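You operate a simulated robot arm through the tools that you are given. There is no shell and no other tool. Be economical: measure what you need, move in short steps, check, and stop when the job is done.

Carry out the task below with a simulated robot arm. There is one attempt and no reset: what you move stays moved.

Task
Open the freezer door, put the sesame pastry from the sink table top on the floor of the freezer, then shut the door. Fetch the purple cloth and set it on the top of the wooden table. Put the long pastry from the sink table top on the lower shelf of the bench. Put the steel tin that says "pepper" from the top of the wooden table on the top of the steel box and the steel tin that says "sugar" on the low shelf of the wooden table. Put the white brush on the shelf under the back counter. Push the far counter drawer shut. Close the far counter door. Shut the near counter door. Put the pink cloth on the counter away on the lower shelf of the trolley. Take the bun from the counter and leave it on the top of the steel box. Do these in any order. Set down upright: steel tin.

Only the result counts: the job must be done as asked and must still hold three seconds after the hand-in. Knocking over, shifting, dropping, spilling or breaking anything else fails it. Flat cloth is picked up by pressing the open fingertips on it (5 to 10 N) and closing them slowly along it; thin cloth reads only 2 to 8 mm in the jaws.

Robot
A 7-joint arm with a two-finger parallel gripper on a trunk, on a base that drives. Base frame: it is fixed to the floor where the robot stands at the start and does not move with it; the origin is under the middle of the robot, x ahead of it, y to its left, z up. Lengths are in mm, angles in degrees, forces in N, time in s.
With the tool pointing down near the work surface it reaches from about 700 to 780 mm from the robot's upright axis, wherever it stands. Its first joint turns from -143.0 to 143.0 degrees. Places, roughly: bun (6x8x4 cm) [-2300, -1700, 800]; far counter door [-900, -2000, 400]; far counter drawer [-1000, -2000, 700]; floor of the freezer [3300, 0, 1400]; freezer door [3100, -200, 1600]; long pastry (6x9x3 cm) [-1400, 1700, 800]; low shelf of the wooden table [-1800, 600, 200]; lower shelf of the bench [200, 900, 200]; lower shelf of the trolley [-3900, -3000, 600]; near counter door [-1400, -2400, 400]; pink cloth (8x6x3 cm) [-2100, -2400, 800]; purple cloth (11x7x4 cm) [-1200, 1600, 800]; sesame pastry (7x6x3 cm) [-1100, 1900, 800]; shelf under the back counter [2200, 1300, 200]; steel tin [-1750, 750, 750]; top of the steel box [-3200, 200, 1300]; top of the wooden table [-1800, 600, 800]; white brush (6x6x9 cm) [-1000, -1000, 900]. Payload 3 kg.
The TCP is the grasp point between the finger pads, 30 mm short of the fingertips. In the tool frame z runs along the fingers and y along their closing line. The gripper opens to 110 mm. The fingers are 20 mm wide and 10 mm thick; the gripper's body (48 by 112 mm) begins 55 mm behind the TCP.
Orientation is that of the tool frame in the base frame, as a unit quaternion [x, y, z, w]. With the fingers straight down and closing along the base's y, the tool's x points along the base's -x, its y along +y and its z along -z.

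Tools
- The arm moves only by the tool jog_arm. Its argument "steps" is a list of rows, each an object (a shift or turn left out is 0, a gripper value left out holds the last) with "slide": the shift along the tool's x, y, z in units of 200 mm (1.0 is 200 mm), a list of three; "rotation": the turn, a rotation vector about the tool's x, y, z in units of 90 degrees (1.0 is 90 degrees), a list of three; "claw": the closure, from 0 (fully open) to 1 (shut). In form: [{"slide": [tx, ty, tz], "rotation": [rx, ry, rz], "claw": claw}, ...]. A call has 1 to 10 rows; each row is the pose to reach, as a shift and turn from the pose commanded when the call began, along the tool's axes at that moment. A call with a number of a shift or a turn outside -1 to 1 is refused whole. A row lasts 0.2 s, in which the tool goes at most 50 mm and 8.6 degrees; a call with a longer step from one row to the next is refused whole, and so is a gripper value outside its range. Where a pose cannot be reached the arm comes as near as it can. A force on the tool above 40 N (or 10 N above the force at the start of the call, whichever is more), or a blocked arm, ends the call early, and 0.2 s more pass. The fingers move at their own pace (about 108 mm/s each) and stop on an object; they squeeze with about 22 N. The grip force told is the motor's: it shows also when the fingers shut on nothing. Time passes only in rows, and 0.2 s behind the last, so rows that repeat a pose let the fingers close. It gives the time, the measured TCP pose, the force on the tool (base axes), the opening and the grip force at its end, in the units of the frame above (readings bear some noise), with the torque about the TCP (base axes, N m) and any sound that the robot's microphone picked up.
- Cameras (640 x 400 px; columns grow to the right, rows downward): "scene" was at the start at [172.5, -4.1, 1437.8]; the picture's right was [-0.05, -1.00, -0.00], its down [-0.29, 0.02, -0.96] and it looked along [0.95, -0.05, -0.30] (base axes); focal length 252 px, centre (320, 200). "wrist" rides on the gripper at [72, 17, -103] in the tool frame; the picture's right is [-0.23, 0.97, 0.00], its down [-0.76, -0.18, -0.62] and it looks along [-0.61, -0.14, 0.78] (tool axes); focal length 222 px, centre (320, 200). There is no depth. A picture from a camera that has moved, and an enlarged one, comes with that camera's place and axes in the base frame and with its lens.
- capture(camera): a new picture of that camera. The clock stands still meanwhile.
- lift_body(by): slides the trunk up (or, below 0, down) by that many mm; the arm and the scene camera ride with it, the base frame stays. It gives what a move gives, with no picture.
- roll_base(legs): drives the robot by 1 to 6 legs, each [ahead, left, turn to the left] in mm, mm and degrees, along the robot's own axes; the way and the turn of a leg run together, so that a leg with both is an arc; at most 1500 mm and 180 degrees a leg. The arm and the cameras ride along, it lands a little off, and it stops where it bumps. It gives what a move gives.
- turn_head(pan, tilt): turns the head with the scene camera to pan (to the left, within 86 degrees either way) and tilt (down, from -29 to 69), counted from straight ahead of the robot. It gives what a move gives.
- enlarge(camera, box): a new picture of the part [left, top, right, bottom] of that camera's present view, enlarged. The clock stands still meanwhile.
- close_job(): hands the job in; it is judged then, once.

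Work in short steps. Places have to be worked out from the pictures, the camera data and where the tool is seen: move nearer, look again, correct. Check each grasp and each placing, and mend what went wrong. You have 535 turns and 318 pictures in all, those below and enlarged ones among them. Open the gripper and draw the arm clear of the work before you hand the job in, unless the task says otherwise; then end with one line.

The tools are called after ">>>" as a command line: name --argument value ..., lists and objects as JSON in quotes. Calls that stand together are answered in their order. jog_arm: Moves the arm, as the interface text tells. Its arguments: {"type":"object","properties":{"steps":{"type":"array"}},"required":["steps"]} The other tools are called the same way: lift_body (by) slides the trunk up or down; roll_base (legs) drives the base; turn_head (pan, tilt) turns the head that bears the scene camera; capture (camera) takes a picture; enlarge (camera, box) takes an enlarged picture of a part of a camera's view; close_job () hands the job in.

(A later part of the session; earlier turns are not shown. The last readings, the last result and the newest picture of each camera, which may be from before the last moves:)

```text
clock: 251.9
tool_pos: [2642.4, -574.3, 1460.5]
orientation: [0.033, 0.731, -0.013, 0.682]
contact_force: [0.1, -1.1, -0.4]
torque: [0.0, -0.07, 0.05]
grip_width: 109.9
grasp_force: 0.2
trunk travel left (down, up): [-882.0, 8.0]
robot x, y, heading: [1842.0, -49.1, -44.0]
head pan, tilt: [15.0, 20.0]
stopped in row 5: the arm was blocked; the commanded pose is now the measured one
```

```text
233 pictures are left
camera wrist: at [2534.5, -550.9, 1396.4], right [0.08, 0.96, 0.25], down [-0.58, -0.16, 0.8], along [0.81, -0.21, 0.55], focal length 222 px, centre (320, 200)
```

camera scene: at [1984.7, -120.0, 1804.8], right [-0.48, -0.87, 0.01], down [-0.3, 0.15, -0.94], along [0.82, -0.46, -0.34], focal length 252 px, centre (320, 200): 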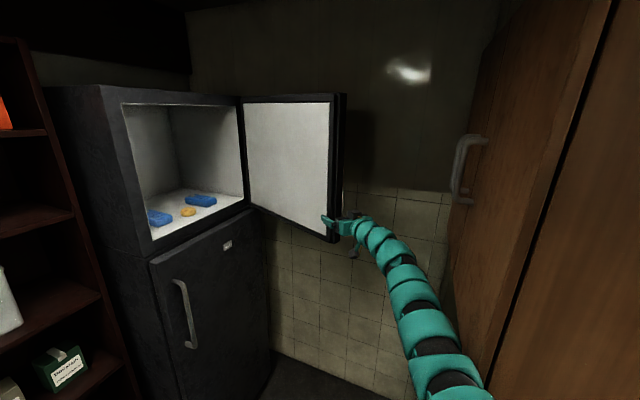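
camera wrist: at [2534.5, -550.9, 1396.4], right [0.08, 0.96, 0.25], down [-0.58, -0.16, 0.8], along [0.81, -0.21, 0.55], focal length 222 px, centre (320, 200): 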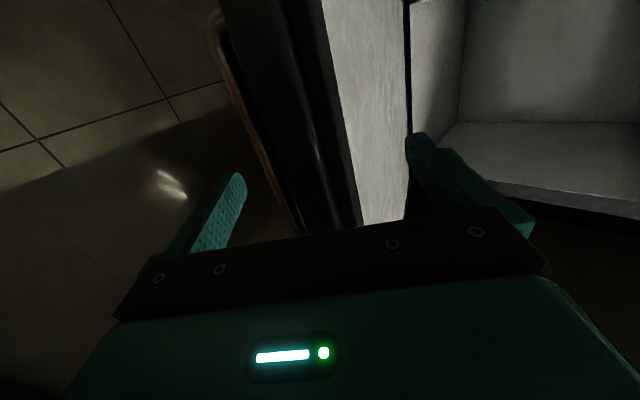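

The door edge now lies between the open fingers, a little beyond the tips. I advance in small steps.

>>> jog_arm --steps '[{"slide": [0, 0, 0.06]}, {"slide": [0, 0, 0.12]}, {"slide": [0, 0, 0.18]}, {"slide": [0, 0, 0.24]}]'

>>> capture --camera "wrist"

>>> enlarge --camera "scene" --box '[240, 140, 480, 300]'

```text
clock: 252.9
tool_pos: [2646.8, -594.5, 1442.7]
orientation: [0.042, 0.732, -0.018, 0.68]
contact_force: [0.0, -0.4, 0.1]
torque: [-0.01, -0.03, 0.04]
grip_width: 110.0
grasp_force: 0.1
out of reach, approached as far as the arm can: row 1, 2, 3, 4
trunk travel left (down, up): [-882.0, 8.0]
robot x, y, heading: [1841.6, -54.3, -44.7]
head pan, tilt: [15.0, 20.0]
```

```text
232 pictures are left
camera wrist: at [2541.0, -570.0, 1380.1], right [0.1, 0.96, 0.26], down [-0.58, -0.15, 0.8], along [0.81, -0.23, 0.54], focal length 222 px, centre (320, 200)
```

wrist: 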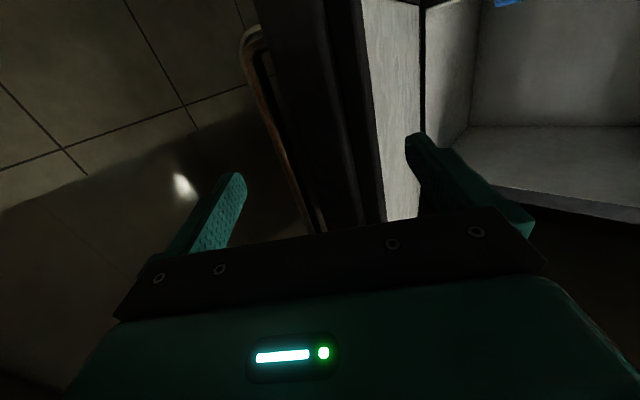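

```text
2.50 times, centred on (360, 220) of scene
camera zoom: at [1989.0, -135.1, 1802.9], right [-0.49, -0.87, 0.01], down [-0.3, 0.16, -0.94], along [0.81, -0.47, -0.34], focal length 631 px, centre (220, 150)
```

zoom: 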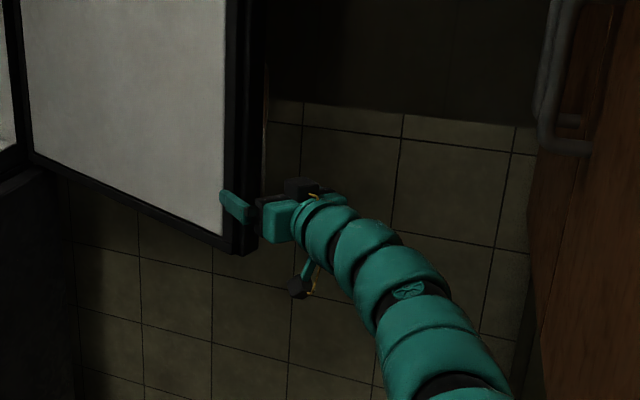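

The handle bar and door edge lie between the fingers, so the outer finger will push the door as I move left. I drive the base toward +y.

>>> roll_base --legs '[[-112, 92, 0]]'

>>> capture --camera "scene"

>>> capture --camera "wrist"

```text
clock: 253.6
tool_pos: [2649.8, -588.3, 1444.9]
orientation: [0.038, 0.731, -0.012, 0.681]
contact_force: [-0.8, -0.7, -0.3]
torque: [0.0, -0.02, 0.03]
grip_width: 110.0
grasp_force: 0.1
trunk travel left (down, up): [-882.0, 8.0]
robot x, y, heading: [1842.6, -46.4, -44.5]
head pan, tilt: [15.0, 20.0]
stopped in leg 1: the robot was blocked; the commanded pose is now the measured one
```

```text
230 pictures are left
camera scene: at [1984.3, -139.5, 1803.6], right [-0.49, -0.87, 0.01], down [-0.3, 0.16, -0.94], along [0.82, -0.46, -0.34], focal length 252 px, centre (320, 200)
```

scene: 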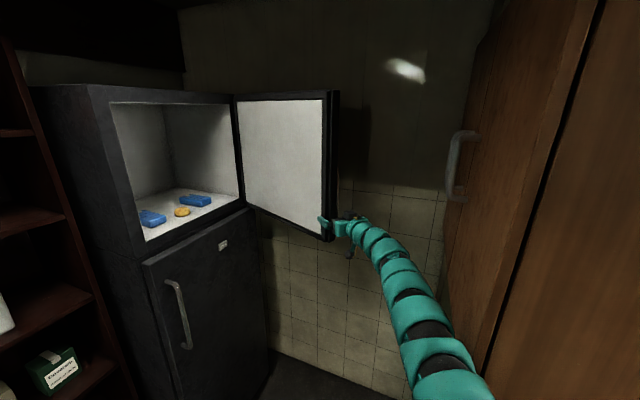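

```text
229 pictures are left
camera wrist: at [2542.7, -563.4, 1382.2], right [0.08, 0.96, 0.26], down [-0.58, -0.16, 0.8], along [0.81, -0.22, 0.55], focal length 222 px, centre (320, 200)
```

wrist: 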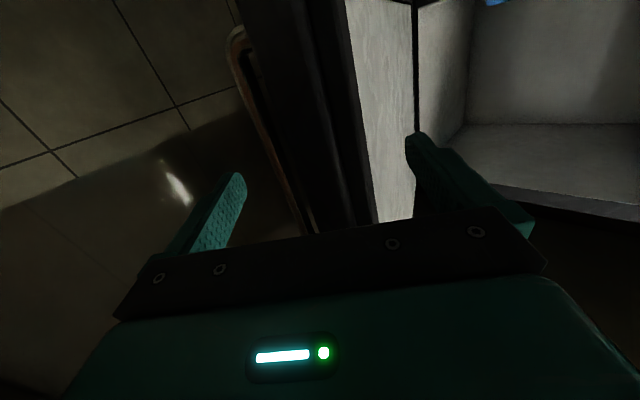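

The base reports being blocked, probably the elbow against the overhead cabinet after the yaw. I undo part of the yaw and then swing by turning the base left with a small retreat.

>>> jog_arm --steps '[{"slide": [0, 0, -0.02], "rotation": [0.06, 0, 0]}, {"slide": [0, 0, -0.04], "rotation": [0.12, 0, 0]}, {"slide": [0, 0, -0.04], "rotation": [0.12, 0, 0]}]'

>>> roll_base --legs '[[-40, -40, 6]]'

>>> capture --camera "scene"

```text
clock: 254.6
tool_pos: [2653.7, -554.8, 1442.9]
orientation: [0.091, 0.73, -0.073, 0.674]
contact_force: [-0.2, -1.3, 0.6]
torque: [0.01, -0.04, 0.05]
grip_width: 109.9
grasp_force: 0.0
trunk travel left (down, up): [-882.0, 8.0]
robot x, y, heading: [1843.4, -43.9, -43.9]
head pan, tilt: [15.0, 20.0]
stopped in row 3: the arm was blocked; the commanded pose is now the measured one
```

```text
clock: 255.6
tool_pos: [2638.1, -505.1, 1440.6]
orientation: [0.064, 0.731, -0.041, 0.678]
contact_force: [0.8, 0.2, 0.3]
torque: [0.01, 0.0, -0.02]
grip_width: 110.3
grasp_force: 0.1
trunk travel left (down, up): [-882.0, 8.0]
robot x, y, heading: [1786.8, -49.8, -38.2]
head pan, tilt: [15.0, 20.0]
```

```text
228 pictures are left
camera scene: at [1935.2, -135.4, 1803.1], right [-0.39, -0.92, 0.0], down [-0.31, 0.13, -0.94], along [0.86, -0.37, -0.34], focal length 252 px, centre (320, 200)
```

scene: 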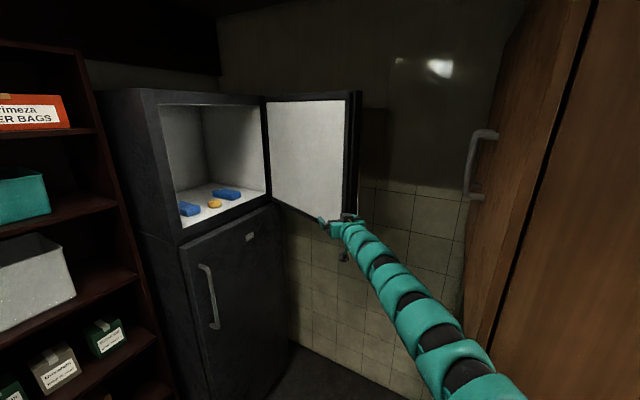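

>>> capture --camera "wrist"

```text
227 pictures are left
camera wrist: at [2533.8, -473.2, 1379.0], right [0.16, 0.95, 0.25], down [-0.59, -0.11, 0.8], along [0.79, -0.28, 0.54], focal length 222 px, centre (320, 200)
```

wrist: 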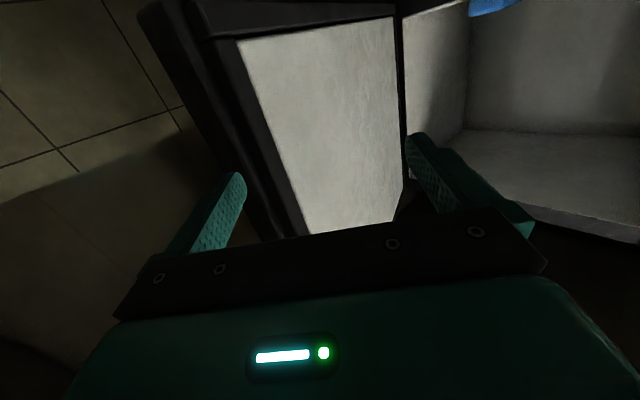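

The view shows the door edge is really near (2750,-615), ~100 mm beyond my reach then. New plan: yaw the tool back to point along the arm, close the jaws, swing right by turning the base, then advance in +x outside the edge.

>>> jog_arm --steps '[{"slide": [0, 0, 0], "rotation": [0.09, 0, 0], "claw": 1}, {"slide": [0, 0, 0], "rotation": [0.18, 0, 0], "claw": 1}, {"slide": [0, 0, 0], "rotation": [0.25, 0, 0], "claw": 1}, {"slide": [0, 0, 0], "rotation": [0.25, 0, 0], "claw": 1}]'

>>> roll_base --legs '[[0, 0, -15]]'

>>> capture --camera "scene"

```text
clock: 256.6
tool_pos: [2636.4, -508.5, 1440.8]
orientation: [0.196, 0.71, -0.182, 0.651]
contact_force: [-0.2, -0.6, -0.7]
torque: [0.02, -0.02, 0.0]
grip_width: 0.1
grasp_force: 21.3
out of reach, approached as far as the arm can: row 1
trunk travel left (down, up): [-882.0, 8.0]
robot x, y, heading: [1787.2, -50.2, -38.1]
head pan, tilt: [15.0, 20.0]
```

```text
clock: 257.9
tool_pos: [2515.1, -679.5, 1440.0]
orientation: [0.271, 0.684, -0.255, 0.628]
contact_force: [0.1, 0.6, 0.8]
torque: [0.01, 0.01, 0.01]
grip_width: 0.2
grasp_force: 22.4
trunk travel left (down, up): [-882.0, 8.0]
robot x, y, heading: [1787.9, -54.1, -51.6]
head pan, tilt: [15.0, 20.0]
stopped in leg 1: the robot was blocked; the commanded pose is now the measured one
```

```text
226 pictures are left
camera scene: at [1912.7, -165.3, 1803.2], right [-0.6, -0.8, 0.0], down [-0.28, 0.2, -0.94], along [0.75, -0.56, -0.34], focal length 252 px, centre (320, 200)
```

scene: 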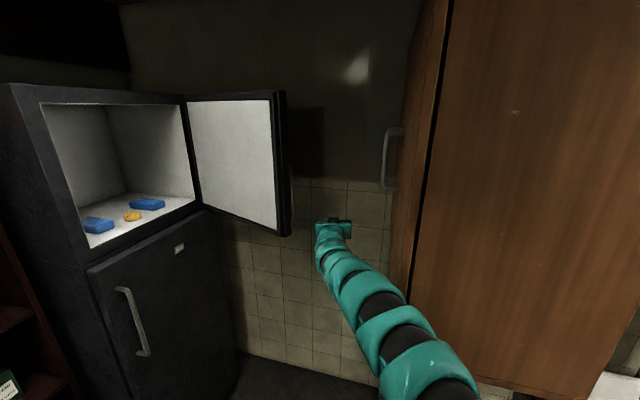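

Gripper is now clear to the right of the door. The arm brushes the cabinet, so I move toward +x (away from it).

>>> roll_base --legs '[[0, 60, 0], [110, 97, 0]]'

>>> capture --camera "scene"

>>> capture --camera "wrist"

```text
clock: 259.8
tool_pos: [2696.1, -680.2, 1438.9]
orientation: [0.275, 0.683, -0.254, 0.627]
contact_force: [-27.1, -8.6, -15.6]
torque: [-0.95, -0.77, 2.11]
grip_width: 0.0
grasp_force: 21.7
trunk travel left (down, up): [-882.0, 8.0]
robot x, y, heading: [1973.4, -37.8, -51.9]
head pan, tilt: [15.0, 20.0]
```

```text
225 pictures are left
camera scene: at [2095.5, -163.0, 1802.9], right [-0.6, -0.8, 0.0], down [-0.27, 0.21, -0.94], along [0.75, -0.56, -0.34], focal length 252 px, centre (320, 200)
```

scene: 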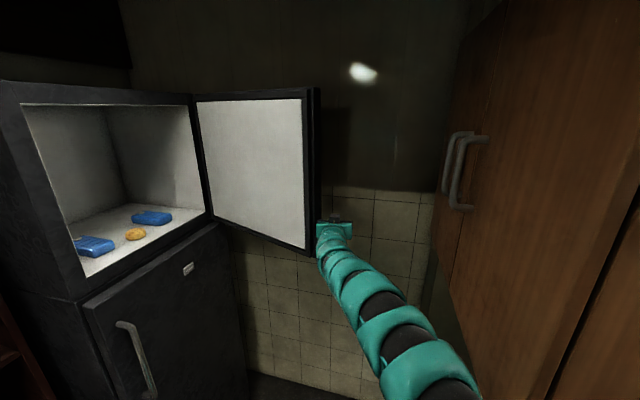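

```text
224 pictures are left
camera wrist: at [2629.8, -594.6, 1376.8], right [0.69, 0.69, 0.22], down [-0.52, 0.26, 0.81], along [0.5, -0.68, 0.54], focal length 222 px, centre (320, 200)
```

wrist: 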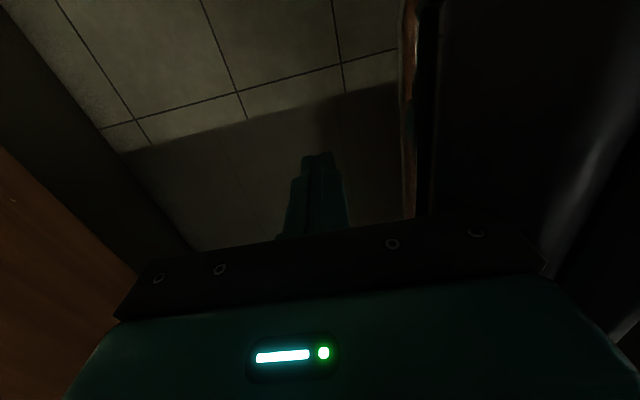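

Now fingers are outside the handle and the gripper's left side touches it. I pull toward +y with the base.

>>> roll_base --legs '[[-95, 60, 0]]'

>>> capture --camera "scene"

```text
clock: 260.8
tool_pos: [2679.3, -623.9, 1435.6]
orientation: [0.285, 0.681, -0.263, 0.621]
contact_force: [-17.6, -1.9, -10.6]
torque: [-0.77, -0.45, 1.34]
grip_width: 0.3
grasp_force: 21.7
trunk travel left (down, up): [-882.0, 8.0]
robot x, y, heading: [1973.4, 29.3, -52.1]
head pan, tilt: [15.0, 20.0]
stopped in leg 1: the force on the tool passed its limit at 48 N (the readings are from after the stop); the commanded pose is now the measured one
```

```text
223 pictures are left
camera scene: at [2089.9, -89.0, 1803.3], right [-0.6, -0.8, 0.0], down [-0.27, 0.2, -0.94], along [0.75, -0.57, -0.34], focal length 252 px, centre (320, 200)
```

scene: 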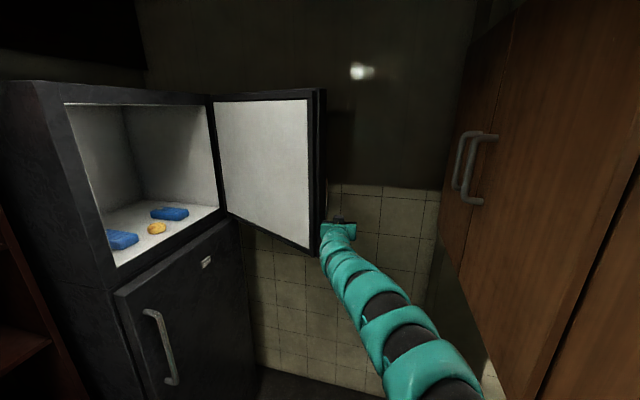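

Not deep enough: it slid along the edge. I go back -y, deeper by 110 mm in +x, then pull.

>>> roll_base --legs '[[70, -60, 0], [68, 87, 0]]'

>>> capture --camera "wrist"

>>> capture --camera "scene"

```text
clock: 262.7
tool_pos: [2751.9, -729.3, 1433.2]
orientation: [0.29, 0.681, -0.265, 0.618]
contact_force: [-0.2, -0.7, -0.8]
torque: [0.01, -0.03, -0.02]
grip_width: 0.0
grasp_force: 21.7
trunk travel left (down, up): [-882.0, 8.0]
robot x, y, heading: [2044.8, -67.2, -52.1]
head pan, tilt: [15.0, 20.0]
stopped in leg 2: the robot was blocked; the commanded pose is now the measured one
```

```text
222 pictures are left
camera wrist: at [2689.1, -639.7, 1371.8], right [0.72, 0.66, 0.22], down [-0.51, 0.28, 0.82], along [0.47, -0.7, 0.53], focal length 222 px, centre (320, 200)
```

wrist: 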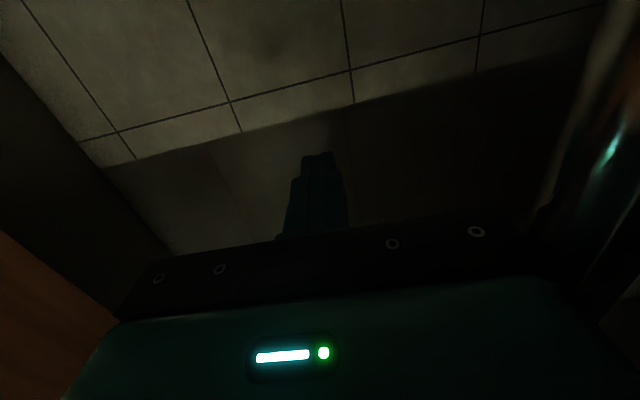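

```text
221 pictures are left
camera scene: at [2169.5, -186.0, 1802.8], right [-0.61, -0.8, 0.0], down [-0.27, 0.21, -0.94], along [0.75, -0.57, -0.34], focal length 252 px, centre (320, 200)
```

scene: 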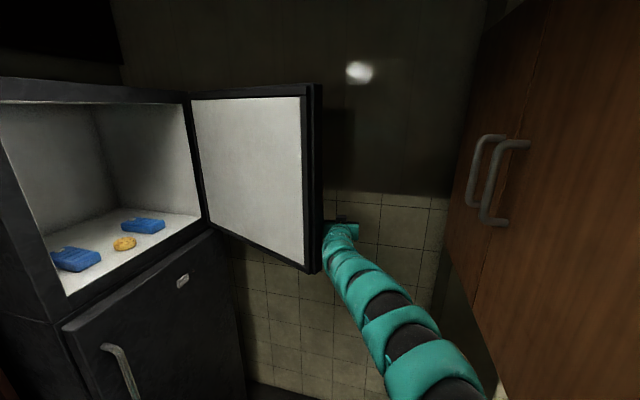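

Now the gripper is well past the edge. I pull toward +y.

>>> roll_base --legs '[[-118, 92, 0]]'

>>> capture --camera "scene"

```text
clock: 263.6
tool_pos: [2740.9, -688.2, 1434.4]
orientation: [0.294, 0.678, -0.271, 0.616]
contact_force: [0.1, 0.7, 0.5]
torque: [0.05, 0.02, -0.08]
grip_width: 0.1
grasp_force: 22.2
trunk travel left (down, up): [-882.0, 8.0]
robot x, y, heading: [2044.7, -23.4, -52.8]
head pan, tilt: [15.0, 20.0]
stopped in leg 1: the robot was blocked; the commanded pose is now the measured one
```

```text
220 pictures are left
camera scene: at [2164.4, -134.3, 1803.8], right [-0.61, -0.79, 0.0], down [-0.27, 0.2, -0.94], along [0.75, -0.57, -0.34], focal length 252 px, centre (320, 200)
```

scene: 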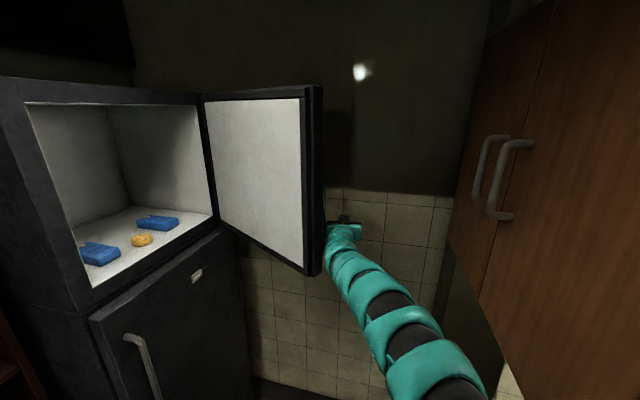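

It advances ~45 mm before the block stop. I repeat the pull.

>>> roll_base --legs '[[-118, 92, 0]]'

>>> roll_base --legs '[[-118, 92, 0]]'

>>> capture --camera "scene"

```text
clock: 264.8
tool_pos: [2737.7, -596.0, 1436.3]
orientation: [0.298, 0.676, -0.276, 0.615]
contact_force: [0.2, 0.7, 0.4]
torque: [0.03, 0.05, -0.09]
grip_width: 0.0
grasp_force: 21.8
trunk travel left (down, up): [-882.0, 8.0]
robot x, y, heading: [2044.7, 77.4, -52.6]
head pan, tilt: [15.0, 20.0]
stopped in leg 1: the force on the tool passed its limit at 62 N (the readings are from after the stop); the commanded pose is now the measured one
```

```text
clock: 266.2
tool_pos: [2735.3, -454.2, 1433.6]
orientation: [0.301, 0.676, -0.276, 0.613]
contact_force: [0.5, 0.3, -0.1]
torque: [0.0, 0.02, -0.04]
grip_width: 0.0
grasp_force: 21.7
trunk travel left (down, up): [-882.0, 8.0]
robot x, y, heading: [2043.0, 226.0, -53.2]
head pan, tilt: [15.0, 20.0]
```

```text
219 pictures are left
camera scene: at [2165.4, 106.6, 1803.2], right [-0.61, -0.79, 0.0], down [-0.27, 0.21, -0.94], along [0.74, -0.58, -0.34], focal length 252 px, centre (320, 200)
```

scene: 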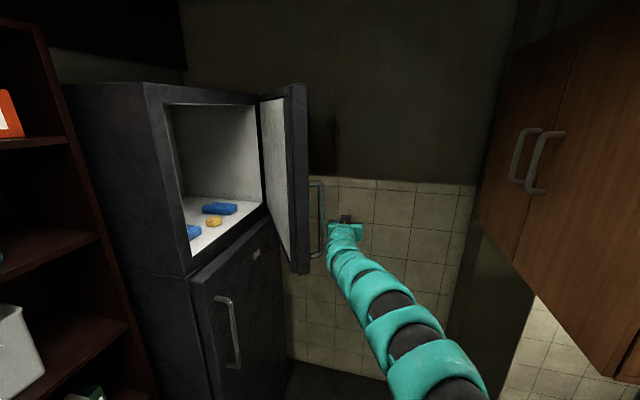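

The door is swinging shut, now about half. I keep pushing: +y, then forward along the closing direction.

>>> roll_base --legs '[[-60, 60, 0], [0, 130, 0]]'

>>> capture --camera "scene"

```text
clock: 268.1
tool_pos: [2851.8, -291.1, 1432.8]
orientation: [0.301, 0.675, -0.276, 0.614]
contact_force: [0.1, 0.2, 0.3]
torque: [0.02, 0.02, -0.01]
grip_width: 0.2
grasp_force: 22.4
trunk travel left (down, up): [-882.0, 8.0]
robot x, y, heading: [2163.3, 391.4, -52.6]
head pan, tilt: [15.0, 20.0]
```

```text
218 pictures are left
camera scene: at [2280.8, 269.1, 1803.1], right [-0.61, -0.79, 0.0], down [-0.27, 0.21, -0.94], along [0.74, -0.57, -0.34], focal length 252 px, centre (320, 200)
```

scene: 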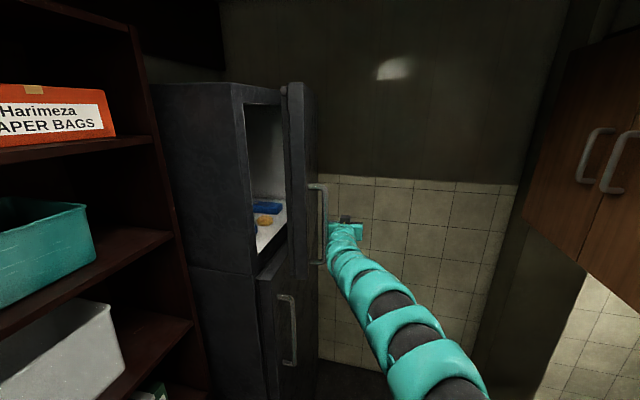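

About 35° remain. I push along the closing direction: 80 mm by base, then more with the arm.

>>> roll_base --legs '[[0, 60, 0]]'

>>> jog_arm --steps '[{"slide": [0, 0.15, 0]}, {"slide": [0, 0.3, 0]}, {"slide": [0, 0.45, 0]}, {"slide": [0, 0.6, -0.05]}, {"slide": [0, 0.75, -0.1]}, {"slide": [0, 0.9, -0.15]}]'

>>> capture --camera "scene"

```text
clock: 269.1
tool_pos: [2902.5, -251.7, 1432.0]
orientation: [0.298, 0.677, -0.274, 0.614]
contact_force: [1.1, 0.4, 0.7]
torque: [0.0, 0.0, -0.06]
grip_width: 0.0
grasp_force: 21.8
trunk travel left (down, up): [-882.0, 8.0]
robot x, y, heading: [2207.4, 424.6, -52.6]
head pan, tilt: [15.0, 20.0]
```

```text
clock: 270.7
tool_pos: [2914.3, -216.8, 1444.3]
orientation: [0.332, 0.659, -0.302, 0.604]
contact_force: [0.1, 1.2, 0.6]
torque: [0.06, 0.01, -0.04]
grip_width: 0.3
grasp_force: 21.4
out of reach, approached as far as the arm can: row 2, 3, 4, 5, 6
trunk travel left (down, up): [-882.0, 8.0]
robot x, y, heading: [2224.2, 399.3, -57.5]
head pan, tilt: [15.0, 20.0]
stopped in row 6: the arm was blocked; the commanded pose is now the measured one
```

```text
217 pictures are left
camera scene: at [2322.0, 268.5, 1804.4], right [-0.68, -0.73, 0.0], down [-0.24, 0.23, -0.94], along [0.69, -0.64, -0.34], focal length 252 px, centre (320, 200)
```

scene: 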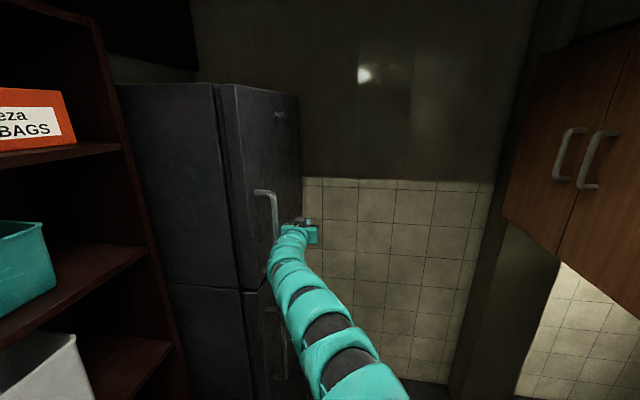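

The door looks shut. I ease away and check for a gap.

>>> roll_base --legs '[[-60, -120, 0]]'

>>> turn_head --pan 40 --tilt 20

>>> capture --camera "scene"

```text
clock: 272.0
tool_pos: [2789.9, -225.9, 1438.3]
orientation: [0.33, 0.662, -0.303, 0.601]
contact_force: [-0.6, 0.2, 0.5]
torque: [0.01, -0.03, 0.02]
grip_width: 0.0
grasp_force: 21.9
trunk travel left (down, up): [-882.0, 8.0]
robot x, y, heading: [2090.6, 384.0, -57.7]
head pan, tilt: [15.0, 20.0]
```

```text
clock: 272.9
tool_pos: [2792.1, -226.2, 1437.7]
orientation: [0.33, 0.662, -0.302, 0.601]
contact_force: [0.1, 0.1, 0.7]
torque: [-0.02, 0.01, 0.0]
grip_width: 0.0
grasp_force: 21.6
trunk travel left (down, up): [-882.0, 8.0]
robot x, y, heading: [2092.5, 386.9, -57.8]
head pan, tilt: [40.0, 20.0]
```

```text
216 pictures are left
camera scene: at [2220.8, 290.3, 1803.1], right [-0.31, -0.95, 0.0], down [-0.33, 0.11, -0.94], along [0.89, -0.29, -0.34], focal length 252 px, centre (320, 200)
```

scene: 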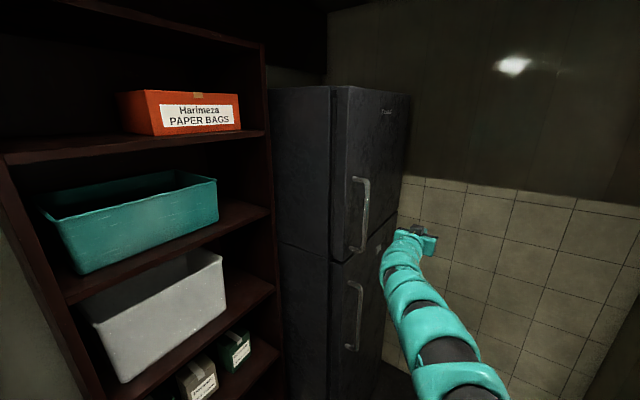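

>>> enlarge --camera "scene" --box '[270, 70, 430, 290]'

```text
1.82 times, centred on (350, 180) of scene
camera zoom: at [2220.8, 290.3, 1803.1], right [-0.31, -0.95, 0.0], down [-0.33, 0.11, -0.94], along [0.89, -0.29, -0.34], focal length 459 px, centre (266, 236)
```

zoom: 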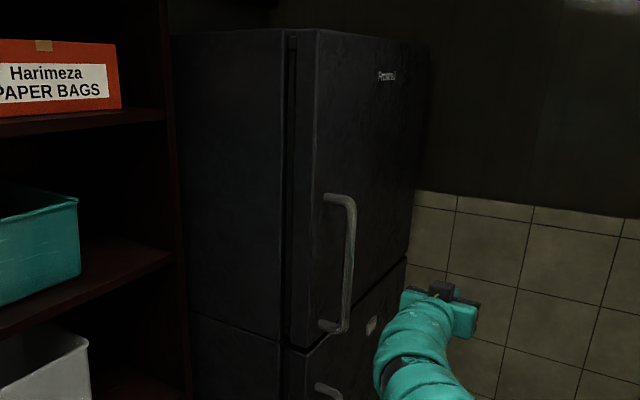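

A thin gap may remain at the freezer seal. I reposition to press the door squarely: back off, turn left 45°, and come in front of it.

>>> roll_base --legs '[[-209, -332, 0], [0, 0, 45], [230, -405, 0]]'

>>> turn_head --pan 10 --tilt 20

>>> capture --camera "scene"

>>> capture --camera "wrist"

```text
clock: 279.8
tool_pos: [2760.3, -17.8, 1437.6]
orientation: [0.059, 0.738, -0.056, 0.67]
contact_force: [0.0, -0.9, 0.9]
torque: [0.0, 0.0, 0.04]
grip_width: 0.0
grasp_force: 21.9
trunk travel left (down, up): [-882.0, 8.0]
robot x, y, heading: [1829.3, -63.8, -13.9]
head pan, tilt: [40.0, 20.0]
```

```text
clock: 280.7
tool_pos: [2758.8, -18.0, 1437.5]
orientation: [0.059, 0.737, -0.057, 0.67]
contact_force: [0.3, -0.6, -1.1]
torque: [0.02, 0.03, 0.0]
grip_width: 0.1
grasp_force: 21.5
trunk travel left (down, up): [-882.0, 8.0]
robot x, y, heading: [1828.1, -63.1, -13.8]
head pan, tilt: [10.0, 20.0]
```

```text
214 pictures are left
camera scene: at [1999.1, -87.9, 1803.1], right [-0.07, -1.0, 0.0], down [-0.34, 0.02, -0.94], along [0.94, -0.06, -0.34], focal length 252 px, centre (320, 200)
```

scene: 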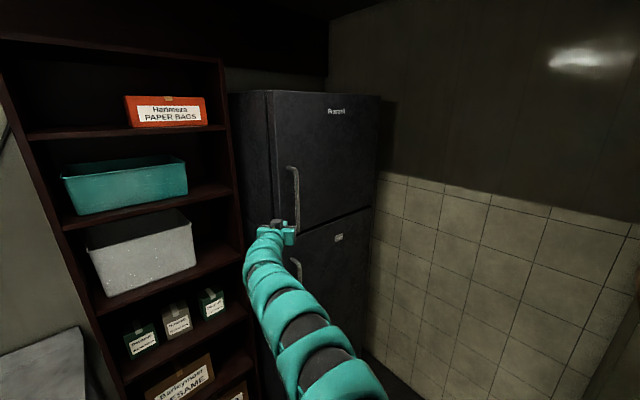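

```text
213 pictures are left
camera wrist: at [2653.5, 14.4, 1376.4], right [0.18, 0.96, 0.22], down [-0.57, -0.08, 0.82], along [0.8, -0.27, 0.53], focal length 222 px, centre (320, 200)
```

wrist: 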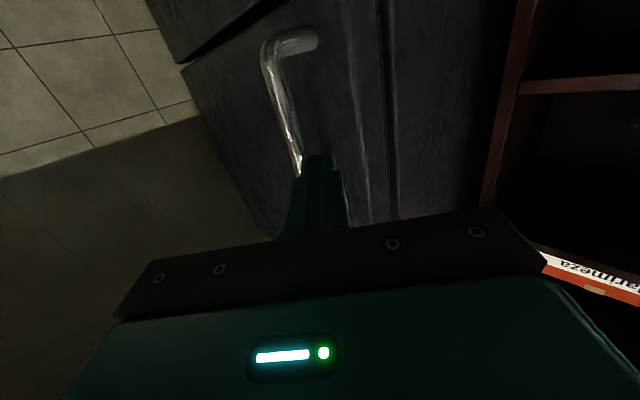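

Fingertips aim just left of the handle. I drive forward to press the door until force rises.

>>> roll_base --legs '[[150, 25, 0]]'

>>> enlarge --camera "scene" --box '[220, 70, 420, 290]'

>>> capture --camera "wrist"

```text
clock: 281.9
tool_pos: [2859.9, -29.4, 1437.5]
orientation: [0.064, 0.738, -0.06, 0.669]
contact_force: [-11.5, -5.6, 0.5]
torque: [0.04, -0.11, -0.15]
grip_width: 0.2
grasp_force: 22.2
trunk travel left (down, up): [-882.0, 8.0]
robot x, y, heading: [1936.8, -69.2, -14.1]
head pan, tilt: [10.0, 20.0]
stopped in leg 1: the force on the tool passed its limit at 208 N (the readings are from after the stop); the commanded pose is now the measured one
```

```text
1.82 times, centred on (320, 180) of scene
camera zoom: at [2100.4, -97.4, 1803.3], right [-0.07, -1.0, 0.0], down [-0.34, 0.02, -0.94], along [0.94, -0.07, -0.34], focal length 459 px, centre (320, 236)
```

zoom: 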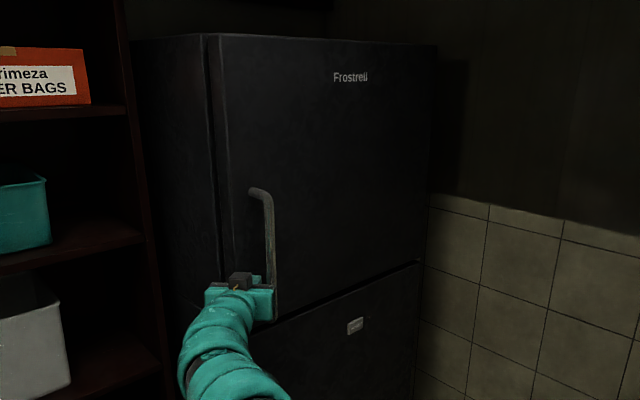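

```text
211 pictures are left
camera wrist: at [2754.8, 3.9, 1376.3], right [0.19, 0.96, 0.22], down [-0.57, -0.08, 0.82], along [0.8, -0.28, 0.53], focal length 222 px, centre (320, 200)
```

wrist: 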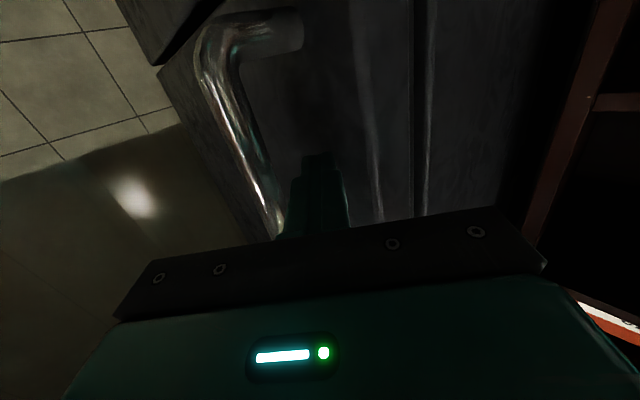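

Door pressed firmly shut. I back away and fold the arm to the tool-down pose.

>>> roll_base --legs '[[-350, 60, 0]]'

>>> jog_arm --steps '[{"slide": [0.02, -0.03, -0.1], "rotation": [0, 0.09, 0], "claw": 0}, {"slide": [0.04, -0.06, -0.2], "rotation": [0, 0.18, 0]}, {"slide": [0.06, -0.1, -0.3], "rotation": [0, 0.27, 0]}, {"slide": [0.08, -0.15, -0.4], "rotation": [0, 0.36, 0]}, {"slide": [0.1, -0.2, -0.5], "rotation": [0, 0.45, 0]}, {"slide": [0.13, -0.25, -0.6], "rotation": [0, 0.54, 0]}, {"slide": [0.16, -0.3, -0.7], "rotation": [0, 0.63, 0]}, {"slide": [0.2, -0.35, -0.8], "rotation": [0, 0.72, 0]}, {"slide": [0.25, -0.4, -0.85], "rotation": [0, 0.81, 0]}, {"slide": [0.3, -0.45, -0.9], "rotation": [0, 0.9, 0]}]'

```text
clock: 284.2
tool_pos: [2538.3, 119.0, 1434.7]
orientation: [0.061, 0.738, -0.058, 0.669]
contact_force: [-0.2, 0.0, 0.3]
torque: [-0.02, 0.01, 0.04]
grip_width: 0.0
grasp_force: 22.2
trunk travel left (down, up): [-882.0, 8.0]
robot x, y, heading: [1608.2, 69.4, -13.5]
head pan, tilt: [10.0, 20.0]
```

```text
clock: 286.4
tool_pos: [2309.3, 46.9, 1383.5]
orientation: [0.085, 0.996, -0.004, 0.029]
contact_force: [-0.2, -1.0, 0.1]
torque: [0.03, 0.0, -0.02]
grip_width: 110.2
grasp_force: 0.0
out of reach, approached as far as the arm can: row 7, 8, 9, 10
trunk travel left (down, up): [-882.0, 8.0]
robot x, y, heading: [1610.0, 73.9, -14.0]
head pan, tilt: [10.0, 20.0]
```

I drive back to the counter's north aisle for the brush.

>>> roll_base --legs '[[-368, -219, 0], [-825, -412, 0], [-1266, 117, 0], [0, 0, -38], [78, -810, 0]]'

>>> turn_head --pan 0 --tilt 50

>>> capture --camera "scene"

```text
clock: 305.4
tool_pos: [-999.3, -833.5, 1385.0]
orientation: [0.414, 0.91, -0.016, 0.027]
contact_force: [0.7, 0.3, 0.4]
torque: [0.05, 0.01, 0.03]
grip_width: 110.1
grasp_force: 0.1
trunk travel left (down, up): [-882.0, 8.0]
robot x, y, heading: [-1527.5, -373.0, -53.3]
head pan, tilt: [10.0, 20.0]
```

```text
clock: 306.3
tool_pos: [-997.7, -834.4, 1384.4]
orientation: [0.414, 0.91, -0.015, 0.027]
contact_force: [-0.2, 0.2, 0.7]
torque: [0.02, 0.0, 0.03]
grip_width: 110.0
grasp_force: 0.1
trunk travel left (down, up): [-882.0, 8.0]
robot x, y, heading: [-1531.2, -376.4, -53.1]
head pan, tilt: [0.0, 50.0]
```

```text
210 pictures are left
camera scene: at [-1433.4, -502.4, 1757.6], right [-0.8, -0.6, 0.0], down [-0.46, 0.61, -0.64], along [0.39, -0.51, -0.77], focal length 252 px, centre (320, 200)
```

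scene: 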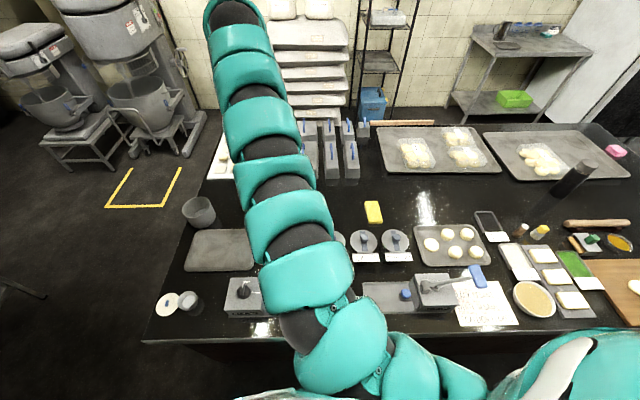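

The arm hides the brush; I centre the arm, then look.

>>> jog_arm --steps '[{"slide": [-0.05, -0.2, 0], "rotation": [0, 0.03, 0]}, {"slide": [-0.1, -0.4, 0], "rotation": [0, 0.03, 0]}, {"slide": [-0.15, -0.6, 0], "rotation": [0, 0.03, 0]}, {"slide": [-0.2, -0.8, 0], "rotation": [0, 0.03, 0]}, {"slide": [-0.25, -1, 0], "rotation": [0, 0.03, 0]}]'

>>> capture --camera "scene"

```text
clock: 307.5
tool_pos: [-1046.2, -923.6, 1366.4]
orientation: [0.429, 0.903, -0.024, 0.002]
contact_force: [0.0, -0.3, 0.1]
torque: [-0.01, 0.07, 0.01]
grip_width: 110.1
grasp_force: 0.1
out of reach, approached as far as the arm can: row 1, 2, 3, 4, 5
trunk travel left (down, up): [-882.0, 8.0]
robot x, y, heading: [-1525.7, -375.4, -53.0]
head pan, tilt: [0.0, 50.0]
```

```text
209 pictures are left
camera scene: at [-1433.1, -500.3, 1757.7], right [-0.8, -0.6, 0.0], down [-0.46, 0.61, -0.64], along [0.39, -0.51, -0.77], focal length 252 px, centre (320, 200)
```

scene: 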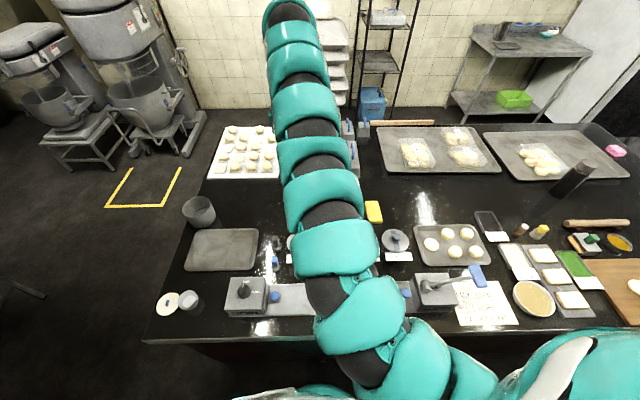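

Continue shifting the arm right with a bit of lowering to keep within reach.

>>> jog_arm --steps '[{"slide": [-0.05, -0.2, 0.1]}, {"slide": [-0.1, -0.4, 0.2]}, {"slide": [-0.1, -0.6, 0.2]}, {"slide": [-0.1, -0.8, 0.2]}]'

>>> capture --camera "wrist"

>>> capture --camera "scene"

```text
clock: 308.5
tool_pos: [-1087.5, -1014.0, 1316.5]
orientation: [0.455, 0.889, -0.054, -0.004]
contact_force: [0.4, -0.3, -0.2]
torque: [0.02, 0.02, 0.0]
grip_width: 110.0
grasp_force: 0.1
out of reach, approached as far as the arm can: row 1, 2, 3, 4
trunk travel left (down, up): [-882.0, 8.0]
robot x, y, heading: [-1526.2, -380.1, -53.1]
head pan, tilt: [0.0, 50.0]
```

```text
208 pictures are left
camera wrist: at [-1110.4, -938.4, 1416.5], right [0.92, 0.38, -0.09], down [0.34, -0.66, 0.67], along [0.2, -0.65, -0.74], focal length 222 px, centre (320, 200)
```

wrist: 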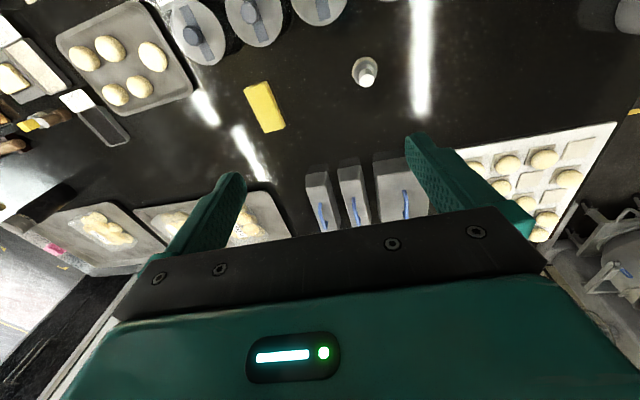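

```text
207 pictures are left
camera scene: at [-1433.3, -503.0, 1757.5], right [-0.8, -0.6, 0.0], down [-0.46, 0.61, -0.64], along [0.39, -0.51, -0.77], focal length 252 px, centre (320, 200)
```

scene: 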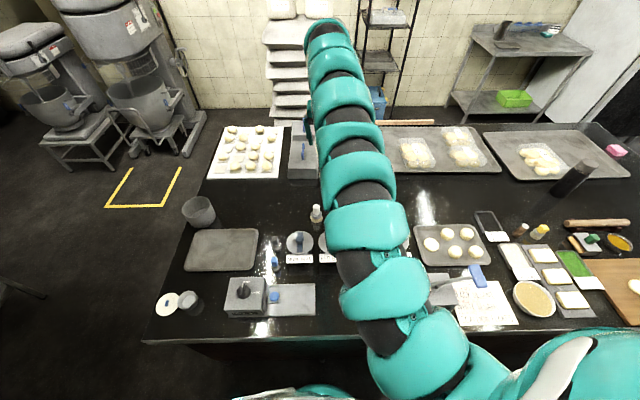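

The brush still stands upright at the same place. I drive up to the previous working spot, lower the trunk and look.

>>> roll_base --legs '[[82, 19, 0]]'

>>> lift_body --by -250

>>> jog_arm --steps '[{"slide": [0, 0, 0], "rotation": [-0.02, -0.03, 0]}, {"slide": [0, 0, 0], "rotation": [-0.04, -0.06, 0]}, {"slide": [0, 0, 0], "rotation": [-0.06, -0.06, 0]}]'

>>> capture --camera "wrist"

```text
clock: 309.6
tool_pos: [-1021.8, -1069.6, 1315.6]
orientation: [0.455, 0.889, -0.054, -0.005]
contact_force: [0.8, 0.0, -0.5]
torque: [0.04, 0.02, -0.03]
grip_width: 110.2
grasp_force: 0.0
trunk travel left (down, up): [-882.0, 8.0]
robot x, y, heading: [-1460.2, -429.9, -53.3]
head pan, tilt: [0.0, 50.0]
```

```text
clock: 312.2
tool_pos: [-1022.7, -1066.6, 1068.0]
orientation: [0.455, 0.889, -0.054, -0.004]
contact_force: [-0.6, 0.0, 0.0]
torque: [-0.02, 0.0, -0.04]
grip_width: 110.0
grasp_force: 0.0
trunk travel left (down, up): [-632.0, 258.0]
robot x, y, heading: [-1461.4, -429.7, -53.0]
head pan, tilt: [0.0, 50.0]
```

```text
clock: 313.0
tool_pos: [-1007.5, -1083.3, 1067.4]
orientation: [0.463, 0.883, -0.062, 0.05]
contact_force: [0.2, 0.2, 0.3]
torque: [0.0, -0.03, -0.01]
grip_width: 110.0
grasp_force: 0.1
out of reach, approached as far as the arm can: row 1, 2, 3
trunk travel left (down, up): [-632.0, 258.0]
robot x, y, heading: [-1462.4, -429.9, -52.8]
head pan, tilt: [0.0, 50.0]
```

```text
206 pictures are left
camera wrist: at [-1038.3, -1001.7, 1158.8], right [0.93, 0.37, -0.03], down [0.27, -0.62, 0.73], along [0.25, -0.69, -0.68], focal length 222 px, centre (320, 200)
```

wrist: 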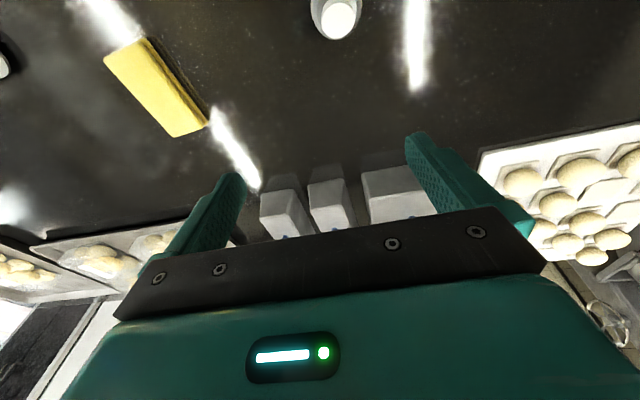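

Brush at the image top, as expected. I go to the 45° pre-grasp, this time aiming lower at the ferrule (TCP z≈866 at grasp).

>>> jog_arm --steps '[{"slide": [0.114, 0.02, 0.09], "rotation": [-0.009, -0.068, -0.003]}, {"slide": [0.228, 0.041, 0.183], "rotation": [-0.019, -0.136, -0.006]}, {"slide": [0.342, 0.061, 0.275], "rotation": [-0.028, -0.204, -0.009]}, {"slide": [0.457, 0.082, 0.367], "rotation": [-0.037, -0.272, -0.012]}, {"slide": [0.571, 0.103, 0.458], "rotation": [-0.047, -0.34, -0.015]}, {"slide": [0.685, 0.123, 0.55], "rotation": [-0.056, -0.408, -0.018]}, {"slide": [0.685, 0.123, 0.55], "rotation": [-0.056, -0.408, -0.018]}]'

>>> capture --camera "wrist"

```text
clock: 314.6
tool_pos: [-924.1, -1039.7, 895.9]
orientation: [0.404, 0.832, -0.165, 0.343]
contact_force: [-0.3, 0.8, 0.6]
torque: [0.0, 0.0, -0.01]
grip_width: 110.0
grasp_force: 0.0
out of reach, approached as far as the arm can: row 1, 2, 3, 4, 5, 6, 7
trunk travel left (down, up): [-632.0, 258.0]
robot x, y, heading: [-1464.1, -433.3, -52.9]
head pan, tilt: [0.0, 50.0]
```

```text
205 pictures are left
camera wrist: at [-987.8, -933.5, 918.1], right [0.86, 0.48, 0.16], down [-0.08, -0.19, 0.98], along [0.5, -0.86, -0.13], focal length 222 px, centre (320, 200)
```

wrist: 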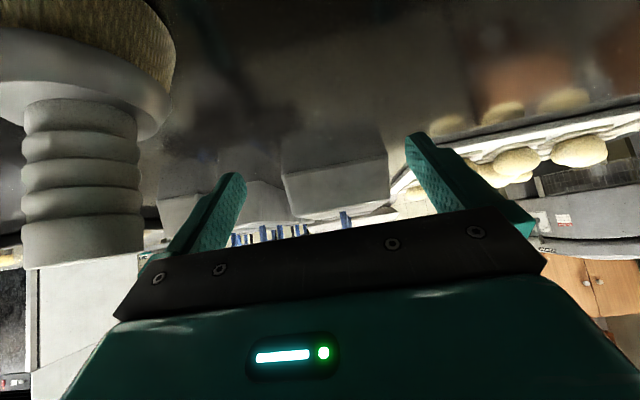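

The commanded pose had drifted from the measured one, so the tool came down beside the brush (not touching). I retreat up along the tool and re-reference.

>>> jog_arm --steps '[{"slide": [0, 0, -0.2]}, {"slide": [0, 0, -0.4]}, {"slide": [0, 0, -0.6]}]'

```text
clock: 315.4
tool_pos: [-894.8, -1021.5, 963.1]
orientation: [0.404, 0.832, -0.166, 0.343]
contact_force: [-0.6, 0.3, -0.8]
torque: [0.0, 0.03, -0.04]
grip_width: 110.0
grasp_force: 0.1
out of reach, approached as far as the arm can: row 1, 2, 3
trunk travel left (down, up): [-632.0, 258.0]
robot x, y, heading: [-1464.0, -431.2, -52.9]
head pan, tilt: [0.0, 50.0]
```

>>> jog_arm --steps '[{"slide": [0.12, -0.15, -0.12]}, {"slide": [0.24, -0.3, -0.24]}, {"slide": [0.36, -0.45, -0.36]}, {"slide": [0.36, -0.45, -0.36]}]'

```text
clock: 316.4
tool_pos: [-913.2, -1049.5, 945.6]
orientation: [0.404, 0.831, -0.166, 0.343]
contact_force: [0.6, 0.9, 0.1]
torque: [0.04, 0.03, 0.01]
grip_width: 109.8
grasp_force: 0.1
out of reach, approached as far as the arm can: row 1, 2, 3, 4
trunk travel left (down, up): [-632.0, 258.0]
robot x, y, heading: [-1464.7, -429.5, -53.1]
head pan, tilt: [0.0, 50.0]
```

>>> jog_arm --steps '[{"slide": [-0.15, 0, 0.12]}, {"slide": [-0.3, 0, 0.24]}, {"slide": [-0.45, 0, 0.36]}, {"slide": [-0.6, 0, 0.48]}]'

```text
clock: 317.4
tool_pos: [-849.5, -1126.9, 954.2]
orientation: [0.403, 0.832, -0.166, 0.343]
contact_force: [0.7, 0.8, 0.1]
torque: [0.01, 0.05, -0.04]
grip_width: 110.3
grasp_force: 0.0
out of reach, approached as far as the arm can: row 3, 4
trunk travel left (down, up): [-632.0, 258.0]
robot x, y, heading: [-1461.5, -431.8, -52.9]
head pan, tilt: [0.0, 50.0]
```

Back in the reachable band. I step back slightly and read the pose.

>>> jog_arm --steps '[{"slide": [0.15, 0, -0.12]}, {"slide": [0.3, 0, -0.24]}, {"slide": [0.35, 0, -0.3]}]'

>>> capture --camera "wrist"

```text
clock: 318.2
tool_pos: [-909.1, -1055.5, 945.2]
orientation: [0.404, 0.833, -0.164, 0.342]
contact_force: [0.5, 3.0, -1.1]
torque: [-0.21, 0.04, -0.16]
grip_width: 109.9
grasp_force: 0.0
trunk travel left (down, up): [-632.0, 258.0]
robot x, y, heading: [-1464.3, -431.6, -53.1]
head pan, tilt: [0.0, 50.0]
```

```text
204 pictures are left
camera wrist: at [-972.8, -951.5, 970.2], right [0.86, 0.48, 0.16], down [-0.08, -0.19, 0.98], along [0.5, -0.86, -0.13], focal length 222 px, centre (320, 200)
```

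wrist: 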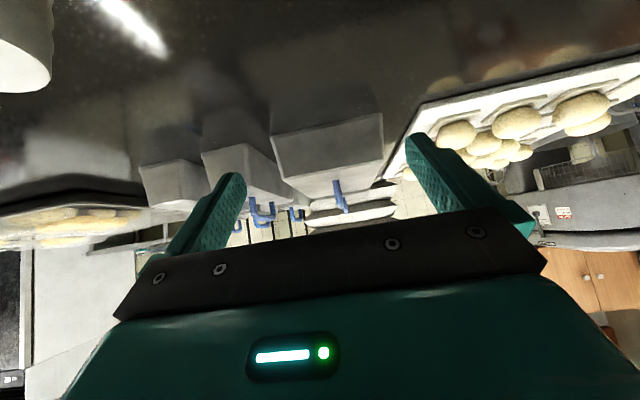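

Reachable now in this arm posture at ~834 radius. I use the base instead: raise trunk 60 mm, shift the base so the tool sits 100 mm short of the brush along its line.

>>> lift_body --by 60

>>> roll_base --legs '[[-155, -73, 0]]'

>>> capture --camera "wrist"

```text
clock: 319.2
tool_pos: [-910.3, -1062.7, 1006.8]
orientation: [0.405, 0.832, -0.165, 0.342]
contact_force: [-0.5, -0.7, 0.0]
torque: [-0.02, 0.02, -0.01]
grip_width: 110.2
grasp_force: 0.1
trunk travel left (down, up): [-692.0, 198.0]
robot x, y, heading: [-1461.4, -434.8, -53.2]
head pan, tilt: [0.0, 50.0]
```

```text
clock: 320.7
tool_pos: [-1061.6, -979.2, 1008.6]
orientation: [0.405, 0.831, -0.166, 0.343]
contact_force: [-0.5, 0.5, 1.3]
torque: [-0.02, 0.01, 0.01]
grip_width: 110.1
grasp_force: 0.1
trunk travel left (down, up): [-692.0, 198.0]
robot x, y, heading: [-1609.8, -350.8, -53.0]
head pan, tilt: [0.0, 50.0]
```

```text
203 pictures are left
camera wrist: at [-1125.1, -873.7, 1031.8], right [0.86, 0.48, 0.16], down [-0.08, -0.19, 0.98], along [0.5, -0.86, -0.13], focal length 222 px, centre (320, 200)
```

wrist: 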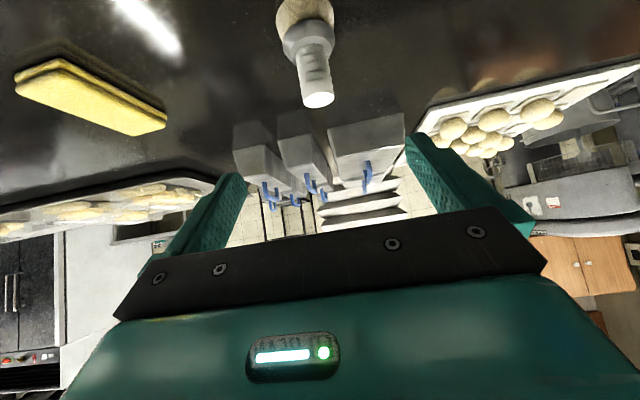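

Aligned with the brush. I lower the trunk 72 mm and advance 95 mm to the ferrule.

>>> lift_body --by -72

>>> jog_arm --steps '[{"slide": [0, 0, 0.12]}, {"slide": [0, 0, 0.24]}, {"slide": [0, 0, 0.36]}, {"slide": [0, 0, 0.47]}]'

>>> capture --camera "wrist"

```text
clock: 321.8
tool_pos: [-1060.4, -981.2, 935.0]
orientation: [0.405, 0.831, -0.167, 0.343]
contact_force: [0.1, 0.2, -0.1]
torque: [0.02, 0.01, 0.02]
grip_width: 109.7
grasp_force: 0.0
trunk travel left (down, up): [-620.0, 270.0]
robot x, y, heading: [-1612.9, -351.4, -52.9]
head pan, tilt: [0.0, 50.0]
```

```text
clock: 322.9
tool_pos: [-1020.0, -1034.5, 880.1]
orientation: [0.404, 0.828, -0.166, 0.351]
contact_force: [2.4, -4.5, 22.1]
torque: [2.87, 1.52, 0.05]
grip_width: 110.1
grasp_force: 0.1
trunk travel left (down, up): [-620.0, 270.0]
robot x, y, heading: [-1612.9, -351.4, -53.2]
head pan, tilt: [0.0, 50.0]
stopped in row 4: the force on the tool passed its limit at 46 N (the readings are from after the stop); the commanded pose is now the measured one
```

```text
202 pictures are left
camera wrist: at [-1083.6, -928.9, 901.7], right [0.86, 0.47, 0.17], down [-0.09, -0.18, 0.98], along [0.5, -0.86, -0.11], focal length 222 px, centre (320, 200)
```

wrist: 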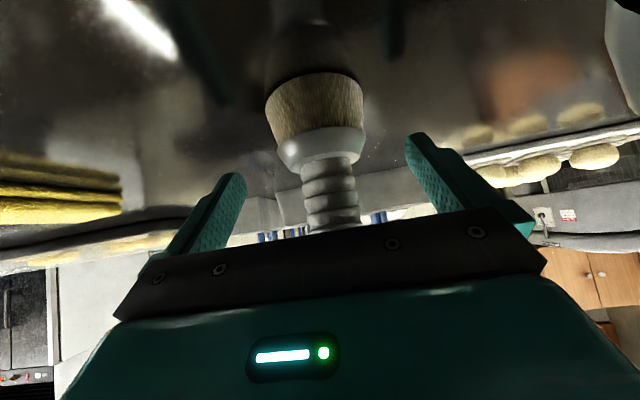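

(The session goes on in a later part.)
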